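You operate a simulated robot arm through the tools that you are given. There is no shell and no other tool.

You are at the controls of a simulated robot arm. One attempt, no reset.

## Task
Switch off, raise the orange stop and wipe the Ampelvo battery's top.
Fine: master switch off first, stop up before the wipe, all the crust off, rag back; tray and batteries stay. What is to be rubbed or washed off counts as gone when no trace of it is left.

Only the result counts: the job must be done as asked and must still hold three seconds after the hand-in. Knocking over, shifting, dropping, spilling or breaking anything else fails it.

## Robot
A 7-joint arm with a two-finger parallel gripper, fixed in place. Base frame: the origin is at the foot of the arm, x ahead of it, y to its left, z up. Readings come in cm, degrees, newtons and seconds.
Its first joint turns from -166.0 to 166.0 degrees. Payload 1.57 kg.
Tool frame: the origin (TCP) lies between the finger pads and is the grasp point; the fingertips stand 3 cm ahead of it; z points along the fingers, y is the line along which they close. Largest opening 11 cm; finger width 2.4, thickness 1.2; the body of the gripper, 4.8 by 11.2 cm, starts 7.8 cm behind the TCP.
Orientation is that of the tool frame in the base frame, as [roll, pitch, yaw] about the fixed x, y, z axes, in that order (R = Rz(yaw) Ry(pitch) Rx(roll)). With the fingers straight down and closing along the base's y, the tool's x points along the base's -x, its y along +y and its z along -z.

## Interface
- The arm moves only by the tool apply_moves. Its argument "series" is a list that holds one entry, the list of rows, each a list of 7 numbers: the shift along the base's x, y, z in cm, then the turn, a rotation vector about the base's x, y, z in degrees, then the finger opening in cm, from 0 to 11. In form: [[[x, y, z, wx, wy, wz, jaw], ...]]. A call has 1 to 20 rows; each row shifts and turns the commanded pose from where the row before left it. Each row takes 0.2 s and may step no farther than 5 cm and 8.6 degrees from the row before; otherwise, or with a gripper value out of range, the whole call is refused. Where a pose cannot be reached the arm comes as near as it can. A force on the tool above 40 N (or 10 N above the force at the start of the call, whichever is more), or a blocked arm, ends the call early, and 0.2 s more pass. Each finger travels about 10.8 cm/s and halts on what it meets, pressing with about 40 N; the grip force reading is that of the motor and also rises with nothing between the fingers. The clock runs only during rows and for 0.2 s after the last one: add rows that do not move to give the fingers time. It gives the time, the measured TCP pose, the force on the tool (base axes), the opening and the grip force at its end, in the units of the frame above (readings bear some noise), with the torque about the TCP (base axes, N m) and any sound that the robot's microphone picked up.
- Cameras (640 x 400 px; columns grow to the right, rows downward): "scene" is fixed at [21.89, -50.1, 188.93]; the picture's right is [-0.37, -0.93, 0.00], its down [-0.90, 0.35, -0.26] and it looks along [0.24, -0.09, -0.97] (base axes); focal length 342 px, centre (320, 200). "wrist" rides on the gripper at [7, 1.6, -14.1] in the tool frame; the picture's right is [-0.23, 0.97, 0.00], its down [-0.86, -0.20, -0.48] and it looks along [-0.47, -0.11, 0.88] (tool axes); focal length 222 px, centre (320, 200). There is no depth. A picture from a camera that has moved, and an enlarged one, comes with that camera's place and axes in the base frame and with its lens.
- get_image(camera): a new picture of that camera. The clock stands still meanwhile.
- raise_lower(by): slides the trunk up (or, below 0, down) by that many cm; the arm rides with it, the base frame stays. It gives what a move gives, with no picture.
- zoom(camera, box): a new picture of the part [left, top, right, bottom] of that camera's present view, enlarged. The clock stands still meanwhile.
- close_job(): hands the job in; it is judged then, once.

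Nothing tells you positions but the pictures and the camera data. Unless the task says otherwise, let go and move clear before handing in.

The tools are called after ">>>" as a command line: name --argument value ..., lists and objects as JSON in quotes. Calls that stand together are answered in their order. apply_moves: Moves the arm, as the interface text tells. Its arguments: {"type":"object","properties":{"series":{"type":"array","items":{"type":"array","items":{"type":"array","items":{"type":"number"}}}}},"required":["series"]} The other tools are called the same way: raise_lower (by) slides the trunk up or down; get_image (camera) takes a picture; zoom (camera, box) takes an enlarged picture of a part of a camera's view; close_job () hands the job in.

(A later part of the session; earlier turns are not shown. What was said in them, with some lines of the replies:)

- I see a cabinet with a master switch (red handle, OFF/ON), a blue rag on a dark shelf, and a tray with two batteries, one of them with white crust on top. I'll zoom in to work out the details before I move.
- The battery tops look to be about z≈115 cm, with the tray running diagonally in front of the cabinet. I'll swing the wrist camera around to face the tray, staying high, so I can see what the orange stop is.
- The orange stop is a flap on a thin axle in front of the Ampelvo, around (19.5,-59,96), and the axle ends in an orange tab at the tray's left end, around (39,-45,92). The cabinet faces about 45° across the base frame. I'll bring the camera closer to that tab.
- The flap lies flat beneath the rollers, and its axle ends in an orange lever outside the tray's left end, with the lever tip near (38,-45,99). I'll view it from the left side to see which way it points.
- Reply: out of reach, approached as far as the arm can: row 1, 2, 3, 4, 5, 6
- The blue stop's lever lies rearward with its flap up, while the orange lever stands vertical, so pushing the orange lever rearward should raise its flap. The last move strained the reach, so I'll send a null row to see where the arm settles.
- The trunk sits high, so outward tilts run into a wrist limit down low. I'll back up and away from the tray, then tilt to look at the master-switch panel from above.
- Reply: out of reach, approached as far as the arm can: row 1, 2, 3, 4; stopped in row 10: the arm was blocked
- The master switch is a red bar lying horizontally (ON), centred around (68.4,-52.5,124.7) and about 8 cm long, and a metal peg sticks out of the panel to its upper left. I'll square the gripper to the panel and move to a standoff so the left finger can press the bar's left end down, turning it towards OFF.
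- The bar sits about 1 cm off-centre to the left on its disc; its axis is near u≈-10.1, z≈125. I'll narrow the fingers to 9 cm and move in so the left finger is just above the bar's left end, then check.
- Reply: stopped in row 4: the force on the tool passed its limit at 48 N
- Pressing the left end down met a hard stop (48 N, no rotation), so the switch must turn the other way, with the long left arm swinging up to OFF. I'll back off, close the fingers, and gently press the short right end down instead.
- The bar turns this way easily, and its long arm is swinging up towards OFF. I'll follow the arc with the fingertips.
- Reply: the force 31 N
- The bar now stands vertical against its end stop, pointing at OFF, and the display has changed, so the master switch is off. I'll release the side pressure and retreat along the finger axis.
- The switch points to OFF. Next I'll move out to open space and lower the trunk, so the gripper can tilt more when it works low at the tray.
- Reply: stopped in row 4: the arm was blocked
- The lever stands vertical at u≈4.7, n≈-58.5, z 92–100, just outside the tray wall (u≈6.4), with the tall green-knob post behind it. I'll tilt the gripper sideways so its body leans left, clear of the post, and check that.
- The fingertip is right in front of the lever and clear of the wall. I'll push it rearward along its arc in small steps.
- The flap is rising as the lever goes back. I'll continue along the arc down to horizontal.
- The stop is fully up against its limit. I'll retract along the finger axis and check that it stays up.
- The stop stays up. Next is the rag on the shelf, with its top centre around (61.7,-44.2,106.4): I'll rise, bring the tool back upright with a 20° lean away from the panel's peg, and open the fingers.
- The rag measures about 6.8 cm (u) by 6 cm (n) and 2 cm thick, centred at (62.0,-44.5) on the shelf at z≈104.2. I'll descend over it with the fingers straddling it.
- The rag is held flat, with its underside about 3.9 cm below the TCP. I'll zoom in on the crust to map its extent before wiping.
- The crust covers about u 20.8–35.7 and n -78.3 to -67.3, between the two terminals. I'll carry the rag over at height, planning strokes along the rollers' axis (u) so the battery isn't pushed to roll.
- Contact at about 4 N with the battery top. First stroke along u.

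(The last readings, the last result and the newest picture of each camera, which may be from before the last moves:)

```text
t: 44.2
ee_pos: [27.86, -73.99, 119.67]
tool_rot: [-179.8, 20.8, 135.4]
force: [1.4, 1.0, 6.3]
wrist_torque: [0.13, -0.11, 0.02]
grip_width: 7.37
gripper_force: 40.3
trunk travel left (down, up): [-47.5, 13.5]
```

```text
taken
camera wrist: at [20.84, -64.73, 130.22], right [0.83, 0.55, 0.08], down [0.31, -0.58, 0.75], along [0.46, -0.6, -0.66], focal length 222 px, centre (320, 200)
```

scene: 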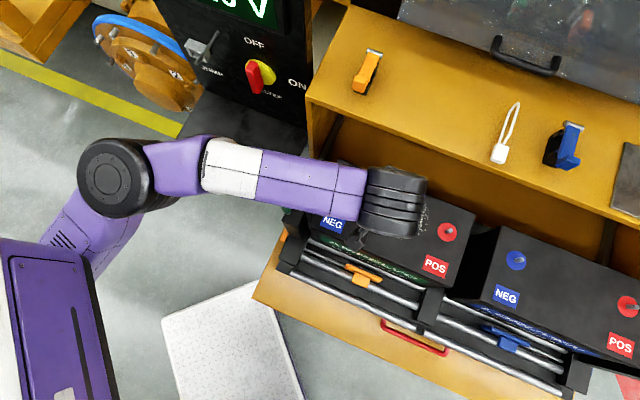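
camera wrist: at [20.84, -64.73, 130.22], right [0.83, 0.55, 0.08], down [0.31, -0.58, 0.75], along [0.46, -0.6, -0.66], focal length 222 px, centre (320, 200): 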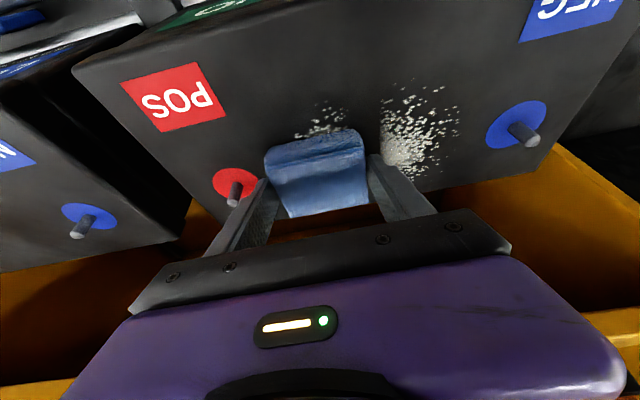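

>>> zoom --camera "wrist" --box '[250, 60, 510, 220]'

>>> zoom --camera "scene" --box '[310, 155, 490, 290]'

```text
2.46 times, centred on (380, 140) of wrist
camera zoom: at [20.84, -64.73, 130.22], right [0.83, 0.55, 0.08], down [0.31, -0.58, 0.75], along [0.46, -0.6, -0.66], focal length 547 px, centre (172, 348)
```

zoom: 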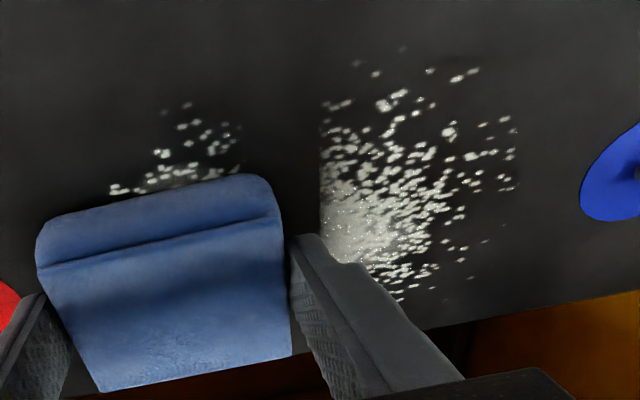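

```text
2.96 times, centred on (400, 222) of scene
camera zoom: at [21.89, -50.1, 188.93], right [-0.37, -0.93, 0.0], down [-0.9, 0.35, -0.26], along [0.24, -0.09, -0.97], focal length 1012 px, centre (83, 133)
```

zoom: 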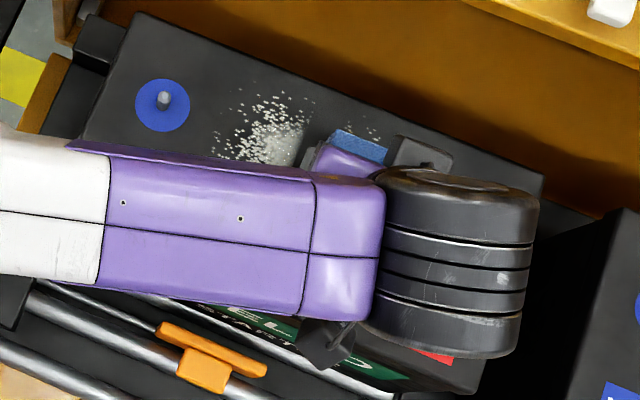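

It's wiping: the area past u≈27 is clear, with a sharp edge where the stroke began. I'll press slightly more and stroke back towards the NEG side.

>>> apply_moves --series '[[[0, 0, -0.15, 0, 0, 0, 5.5], [0.57, 0.57, 0, 0, 0, 0, 5.5], [0.57, 0.57, 0, 0, 0, 0, 5.5], [0.57, 0.57, 0, 0, 0, 0, 5.5], [0.57, 0.57, 0, 0, 0, 0, 5.5], [0.57, 0.57, 0, 0, 0, 0, 5.5], [0.57, 0.57, 0, 0, 0, 0, 5.5], [0.57, 0.57, 0, 0, 0, 0, 5.5], [0.57, 0.57, 0, 0, 0, 0, 5.5], [0.57, 0.57, 0, 0, 0, 0, 5.5], [0.57, 0.57, 0, 0, 0, 0, 5.5], [0.57, 0.57, 0, 0, 0, 0, 5.5], [0.3, 0.3, 0, 0, 0, 0, 5.5]]]'

>>> zoom --camera "wrist" --box '[120, 40, 460, 240]'

```text
t: 47.0
ee_pos: [34.32, -67.42, 119.49]
tool_rot: [-179.9, 20.8, 135.5]
force: [-7.6, -6.8, 30.6]
wrist_torque: [-0.47, -0.06, -0.19]
grip_width: 7.36
gripper_force: 40.0
trunk travel left (down, up): [-47.5, 13.5]
```

```text
1.88 times, centred on (290, 140) of wrist
camera zoom: at [27.38, -58.1, 130.18], right [0.84, 0.54, 0.08], down [0.31, -0.58, 0.75], along [0.45, -0.6, -0.66], focal length 418 px, centre (376, 313)
```

zoom: 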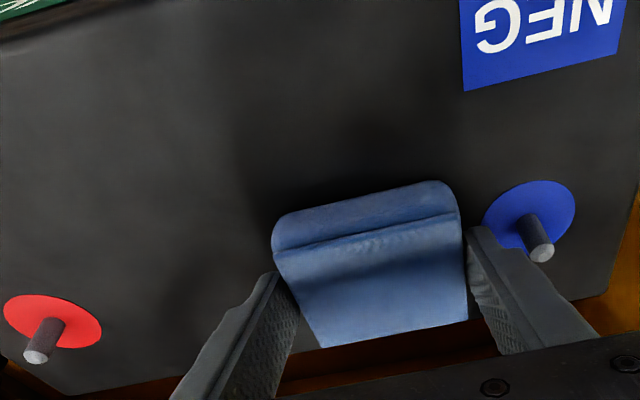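

The visible crust is gone, but the force climbed to 30 N, so I'll lift off now and inspect the battery top.

>>> apply_moves --series '[[[0, 0, 0.4, 0, 0, 0, 5.5], [0, 0, 1.5, 0, 0, 0, 5.5], [0, 0, 3, 0, 0, 0, 5.5]]]'

>>> get_image --camera "wrist"

>>> get_image --camera "scene"

```text
t: 47.8
ee_pos: [34.68, -67.38, 124.2]
tool_rot: [-179.9, 20.7, 135.5]
force: [-0.1, -0.2, -0.8]
wrist_torque: [0.01, 0.02, 0.01]
grip_width: 7.4
gripper_force: 40.0
trunk travel left (down, up): [-47.5, 13.5]
```

```text
taken
camera wrist: at [27.65, -58.1, 134.83], right [0.83, 0.55, 0.08], down [0.31, -0.58, 0.75], along [0.46, -0.6, -0.66], focal length 222 px, centre (320, 200)
```

wrist: 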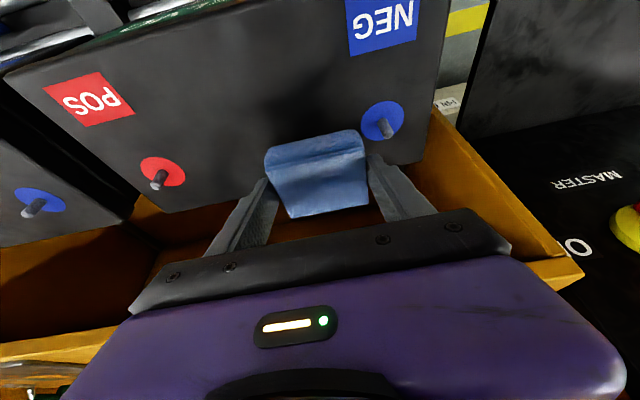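

```text
taken
```

scene: 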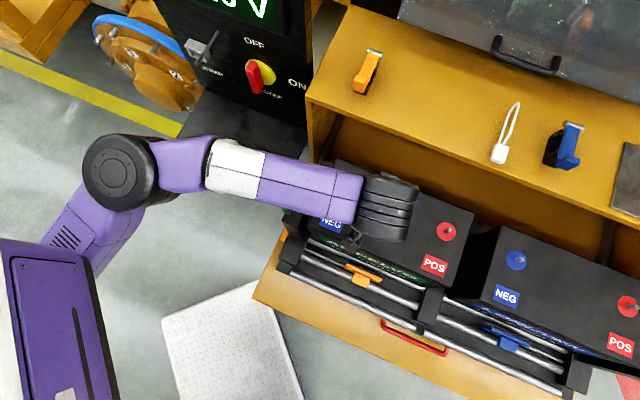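

>>> apply_moves --series '[[[1.5, 1.3, 3, 0, 0, 0, 5.5], [3.3, 2.9, 1, 0, 0, 0, 5.5], [3.3, 2.9, 0, 0, 0, 0, 5.5], [3.3, 2.9, 0, 0, 0, 0, 5.5], [3.3, 2.9, 0, 0, 0, 0, 5.5], [3.3, 2.9, 0, 0, 0, 0, 5.5]]]'

>>> zoom --camera "scene" --box '[310, 155, 490, 290]'

>>> zoom --camera "scene" --box '[350, 175, 446, 247]'

>>> get_image --camera "scene"

```text
t: 49.2
ee_pos: [52.28, -51.6, 128.32]
tool_rot: [-179.9, 20.8, 135.4]
force: [0.1, -0.7, 0.0]
wrist_torque: [0.02, -0.02, -0.01]
grip_width: 7.34
gripper_force: 39.8
trunk travel left (down, up): [-47.5, 13.5]
```

```text
2.96 times, centred on (400, 222) of scene
camera zoom: at [21.89, -50.1, 188.93], right [-0.37, -0.93, 0.0], down [-0.9, 0.35, -0.26], along [0.24, -0.09, -0.97], focal length 1012 px, centre (83, 133)
```

zoom: 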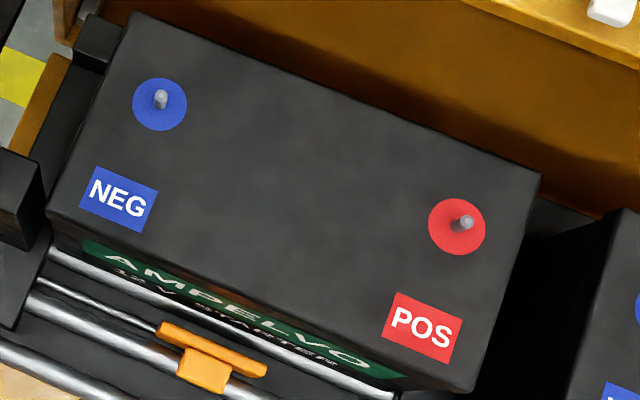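

```text
5.56 times, centred on (398, 211) of scene
camera zoom: at [21.89, -50.1, 188.93], right [-0.37, -0.93, 0.0], down [-0.9, 0.35, -0.26], along [0.24, -0.09, -0.97], focal length 1898 px, centre (-113, 139)
```

zoom: 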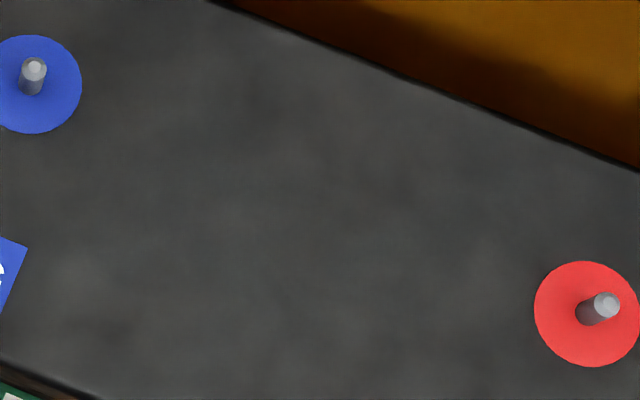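

```text
taken
```

scene: 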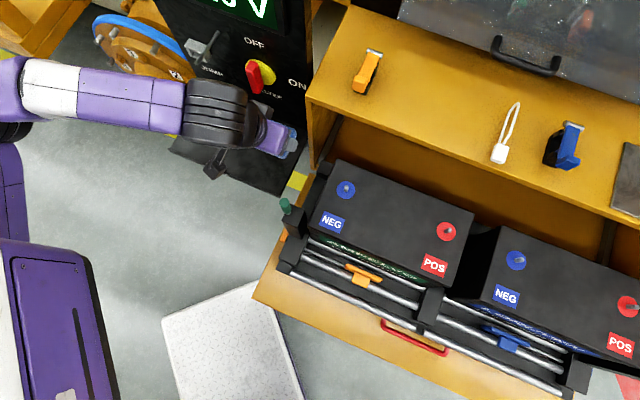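

The top looks clean and the stop is still up; the battery itself shifted only about 2 mm. I'll check for residual specks at higher magnification before returning the rag.

>>> zoom --camera "scene" --box '[350, 175, 398, 211]'

>>> zoom --camera "scene" --box '[392, 175, 440, 211]'

>>> zoom --camera "scene" --box '[350, 206, 398, 242]'

>>> zoom --camera "scene" --box '[392, 206, 440, 242]'

```text
11.11 times, centred on (374, 193) of scene
camera zoom: at [21.89, -50.1, 188.93], right [-0.37, -0.93, 0.0], down [-0.9, 0.35, -0.26], along [0.24, -0.09, -0.97], focal length 3795 px, centre (-280, 278)
```

zoom: 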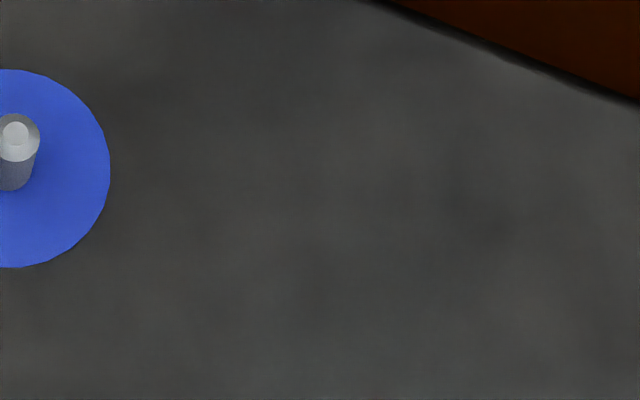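

```text
11.11 times, centred on (416, 193) of scene
camera zoom: at [21.89, -50.1, 188.93], right [-0.37, -0.93, 0.0], down [-0.9, 0.35, -0.26], along [0.24, -0.09, -0.97], focal length 3795 px, centre (-747, 278)
```

zoom: 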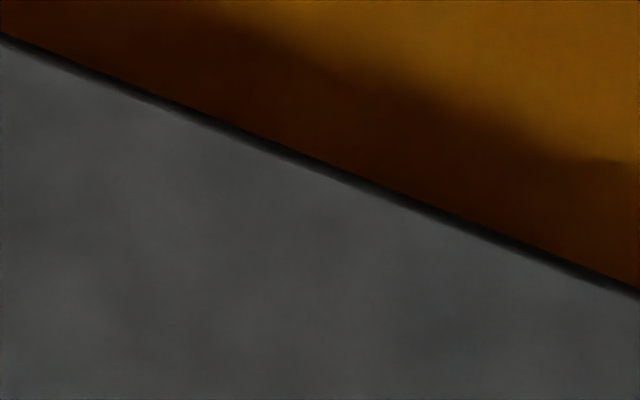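

```text
11.11 times, centred on (374, 224) of scene
camera zoom: at [21.89, -50.1, 188.93], right [-0.37, -0.93, 0.0], down [-0.9, 0.35, -0.26], along [0.24, -0.09, -0.97], focal length 3795 px, centre (-280, -67)
```

zoom: 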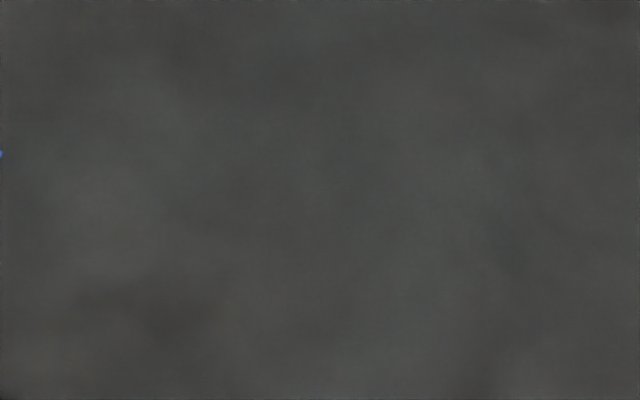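

```text
11.11 times, centred on (416, 224) of scene
camera zoom: at [21.89, -50.1, 188.93], right [-0.37, -0.93, 0.0], down [-0.9, 0.35, -0.26], along [0.24, -0.09, -0.97], focal length 3795 px, centre (-747, -67)
```

zoom: 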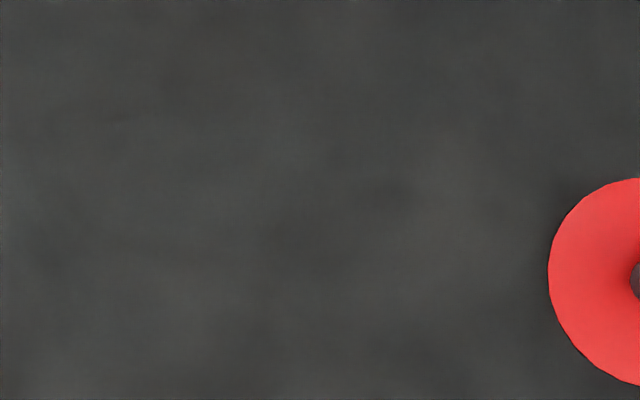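

No trace is left. Now I'll return the rag to its spot on the shelf.

>>> apply_moves --series '[[[3, 2.65, -0.5, 0, 0, 0, 5.5], [3, 2.65, -1, 0, 0, 0, 5.5], [3, 2.65, -1, 0, 0, 0, 5.5], [0, 0, -4, 0, 0, 0, 5.5], [0, 0, -4, 0, 0, 0, 5.5], [0, 0, -4, 0, 0, 0, 5.5], [0, 0, -2.5, 0, 0, 0, 5.5]]]'

>>> get_image --camera "wrist"

```text
t: 50.8
ee_pos: [61.41, -43.61, 111.15]
tool_rot: [-180.0, 20.9, 135.4]
force: [-0.6, -0.7, -0.7]
wrist_torque: [-0.02, 0.01, -0.02]
grip_width: 7.36
gripper_force: 40.0
trunk travel left (down, up): [-47.5, 13.5]
```

```text
taken
camera wrist: at [54.41, -34.38, 121.81], right [0.83, 0.55, 0.08], down [0.31, -0.58, 0.75], along [0.46, -0.6, -0.66], focal length 222 px, centre (320, 200)
```

wrist: 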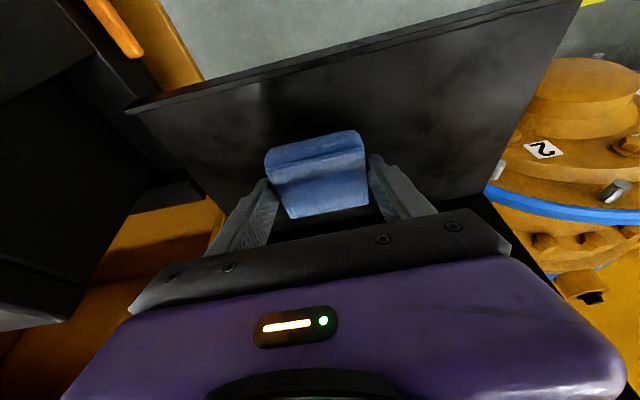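

>>> apply_moves --series '[[[-0.15, -0.12, -1.3, 0, 0, 0, 5.5], [0, 0, -0.9, 0, 0, 0, 5.5], [0, 0, -0.4, 0, 0, 0, 5.5], [0, 0, -0.2, 0, 0, 0, 5.5]]]'

```text
t: 51.8
ee_pos: [61.24, -43.73, 108.38]
tool_rot: [-179.7, 20.7, 135.5]
force: [-0.8, -0.3, -0.8]
wrist_torque: [-0.01, -0.01, -0.02]
grip_width: 7.39
gripper_force: 40.1
trunk travel left (down, up): [-47.5, 13.5]
```

>>> apply_moves --series '[[[0, 0, -0.2, 0, 0, 0, 5.5], [0, 0, -0.15, 0, 0, 0, 5.5]]]'

>>> zoom --camera "wrist" --box '[200, 90, 440, 250]'

```text
t: 52.4
ee_pos: [61.09, -43.83, 108.28]
tool_rot: [-179.8, 20.8, 135.5]
force: [-0.5, 0.3, -1.2]
wrist_torque: [0.01, -0.01, 0.03]
grip_width: 7.39
gripper_force: 40.3
trunk travel left (down, up): [-47.5, 13.5]
```

```text
2.50 times, centred on (320, 170) of wrist
camera zoom: at [54.19, -34.52, 118.82], right [0.83, 0.54, 0.08], down [0.31, -0.58, 0.75], along [0.45, -0.6, -0.66], focal length 555 px, centre (320, 275)
```

zoom: 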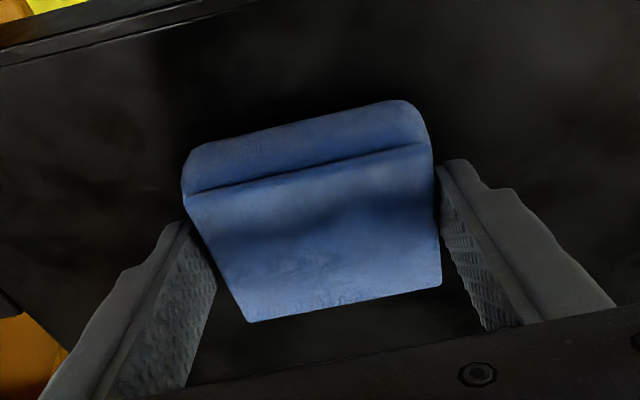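

>>> apply_moves --series '[[[0, 0, -0.2, 0, 0, 0, 5.5], [0, 0, 0, 0, 0, 0, 5.5]]]'

```text
t: 53.0
ee_pos: [61.19, -43.76, 108.1]
tool_rot: [-179.9, 20.9, 135.6]
force: [-0.9, 3.8, 12.1]
wrist_torque: [0.14, 0.02, 0.0]
grip_width: 7.39
gripper_force: 39.9
trunk travel left (down, up): [-47.5, 13.5]
```

Contact with the shelf shows at 12 N, so the rag is seated. I'll open the fingers gently and rise.

>>> apply_moves --series '[[[0, 0, 0.1, 0, 0, 0, 5.5], [0, 0, 0, 0, 0, 0, 7.8], [0, 0, 0, 0, 0, 0, 9.5], [0, 0, 0, 0, 0, 0, 11], [0, 0, 0, 0, 0, 0, 11]]]'

>>> zoom --camera "wrist" --box '[200, 90, 440, 250]'

```text
t: 54.2
ee_pos: [61.19, -43.76, 108.0]
tool_rot: [-179.9, 20.7, 135.4]
force: [-0.4, -0.9, -0.1]
wrist_torque: [-0.01, 0.02, -0.02]
grip_width: 10.99
gripper_force: 0.1
trunk travel left (down, up): [-47.5, 13.5]
```

```text
2.50 times, centred on (320, 170) of wrist
camera zoom: at [54.2, -34.56, 118.68], right [0.83, 0.55, 0.08], down [0.31, -0.58, 0.75], along [0.45, -0.6, -0.66], focal length 555 px, centre (320, 275)
```

zoom: 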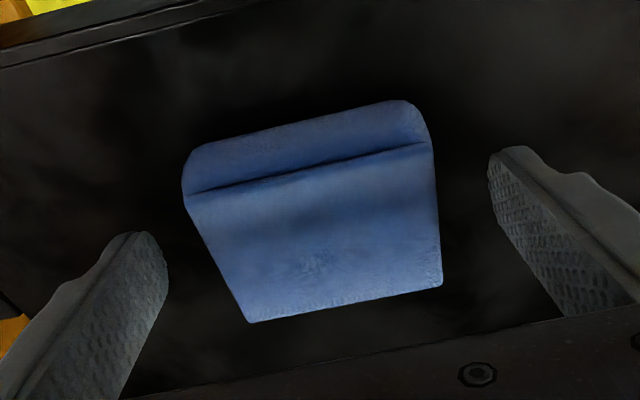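

>>> apply_moves --series '[[[0, 0, 1.5, 0, 0, 0, 11], [0, 0, 3, 0, 0, 0, 11], [0, 0, 4, 0, 0, 0, 11], [-1, 1, 4, 0, 0, 0, 11], [-2, 2, 2, 0, 0, 0, 11], [-2, 3, 0, 0, 0, 0, 11], [-1, 3, 0, 0, 0, 0, 11], [0, 3, 0, 0, 0, 0, 11]]]'

>>> get_image --camera "scene"

>>> zoom --camera "scene" --box '[215, 125, 275, 175]'

>>> zoom --camera "scene" --box '[250, 150, 480, 390]'

>>> zoom --camera "scene" --box '[175, 0, 315, 105]'

```text
t: 56.0
ee_pos: [55.22, -31.79, 122.52]
tool_rot: [-180.0, 20.8, 135.5]
force: [-0.7, -0.1, 0.0]
wrist_torque: [0.03, -0.03, 0.05]
grip_width: 11.01
gripper_force: 0.1
trunk travel left (down, up): [-47.5, 13.5]
```

```text
taken
```

scene: 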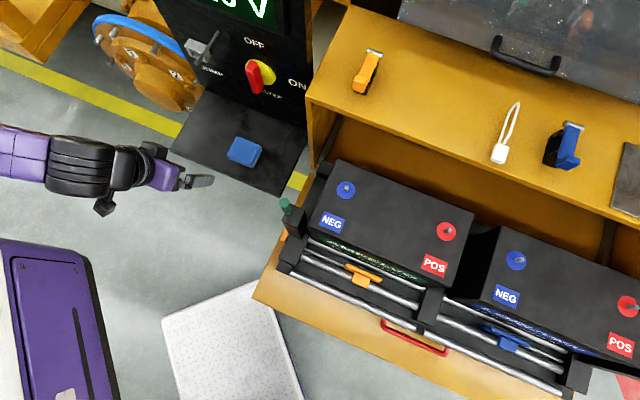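

```text
8.00 times, centred on (245, 150) of scene
camera zoom: at [21.89, -50.1, 188.93], right [-0.37, -0.93, 0.0], down [-0.9, 0.35, -0.26], along [0.24, -0.09, -0.97], focal length 2732 px, centre (920, 600)
```

zoom: 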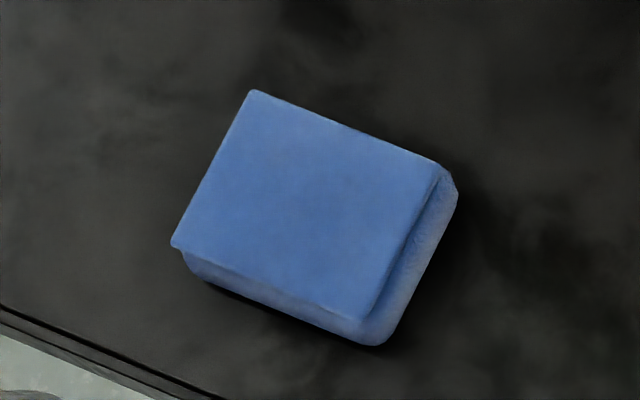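

```text
1.67 times, centred on (365, 270) of scene
camera zoom: at [21.89, -50.1, 188.93], right [-0.37, -0.93, 0.0], down [-0.9, 0.35, -0.26], along [0.24, -0.09, -0.97], focal length 569 px, centre (245, 83)
```

zoom: 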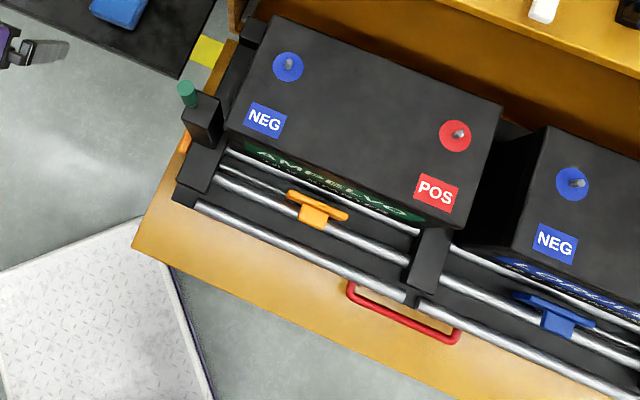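

```text
3.81 times, centred on (245, 52) of scene
camera zoom: at [21.89, -50.1, 188.93], right [-0.37, -0.93, 0.0], down [-0.9, 0.35, -0.26], along [0.24, -0.09, -0.97], focal length 1301 px, centre (606, 762)
```

zoom: 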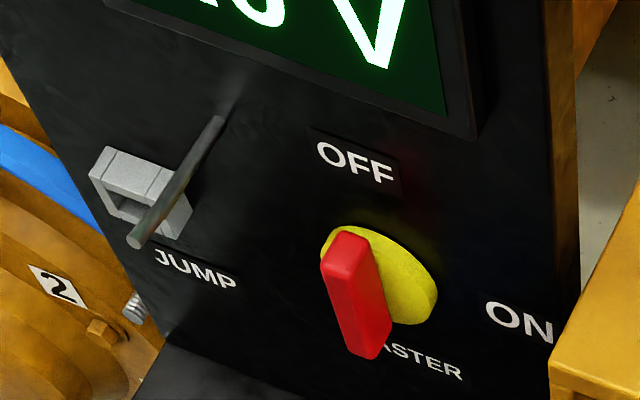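

The switch is at OFF with the display changed, the orange stop is up, and the Ampelvo's top is clean. The rag is back within about 3 mm of its spot, the tray hasn't moved, and the arm is clear, so I'm handing in.

>>> close_job

```text
The job is handed in.
```

The job is done and handed in, in the order you asked. In the last pictures everything was in place and the arm was clear.

- **Master switch:** it is off. It only turns one way; my first press went the wrong way and was stopped by the force limit at 48 N. I then pressed the other end and it turned to OFF, and the display reading changed.
- **Orange stop:** it is fully up against its limit and stayed up after I let go of its lever.
- **Ampelvo top:** the crust is gone, with no specks visible even under strong magnification.
- **Rag:** it is back on the shelf, about 3 mm from where it lay.
- **Tray and batteries:** the tray and the other battery did not move. The Ampelvo slid about 2.5 mm toward its NEG side on the second wiping stroke, when the pressing force rose to about 30 N. I left it there because trying to push it back could have moved it further.
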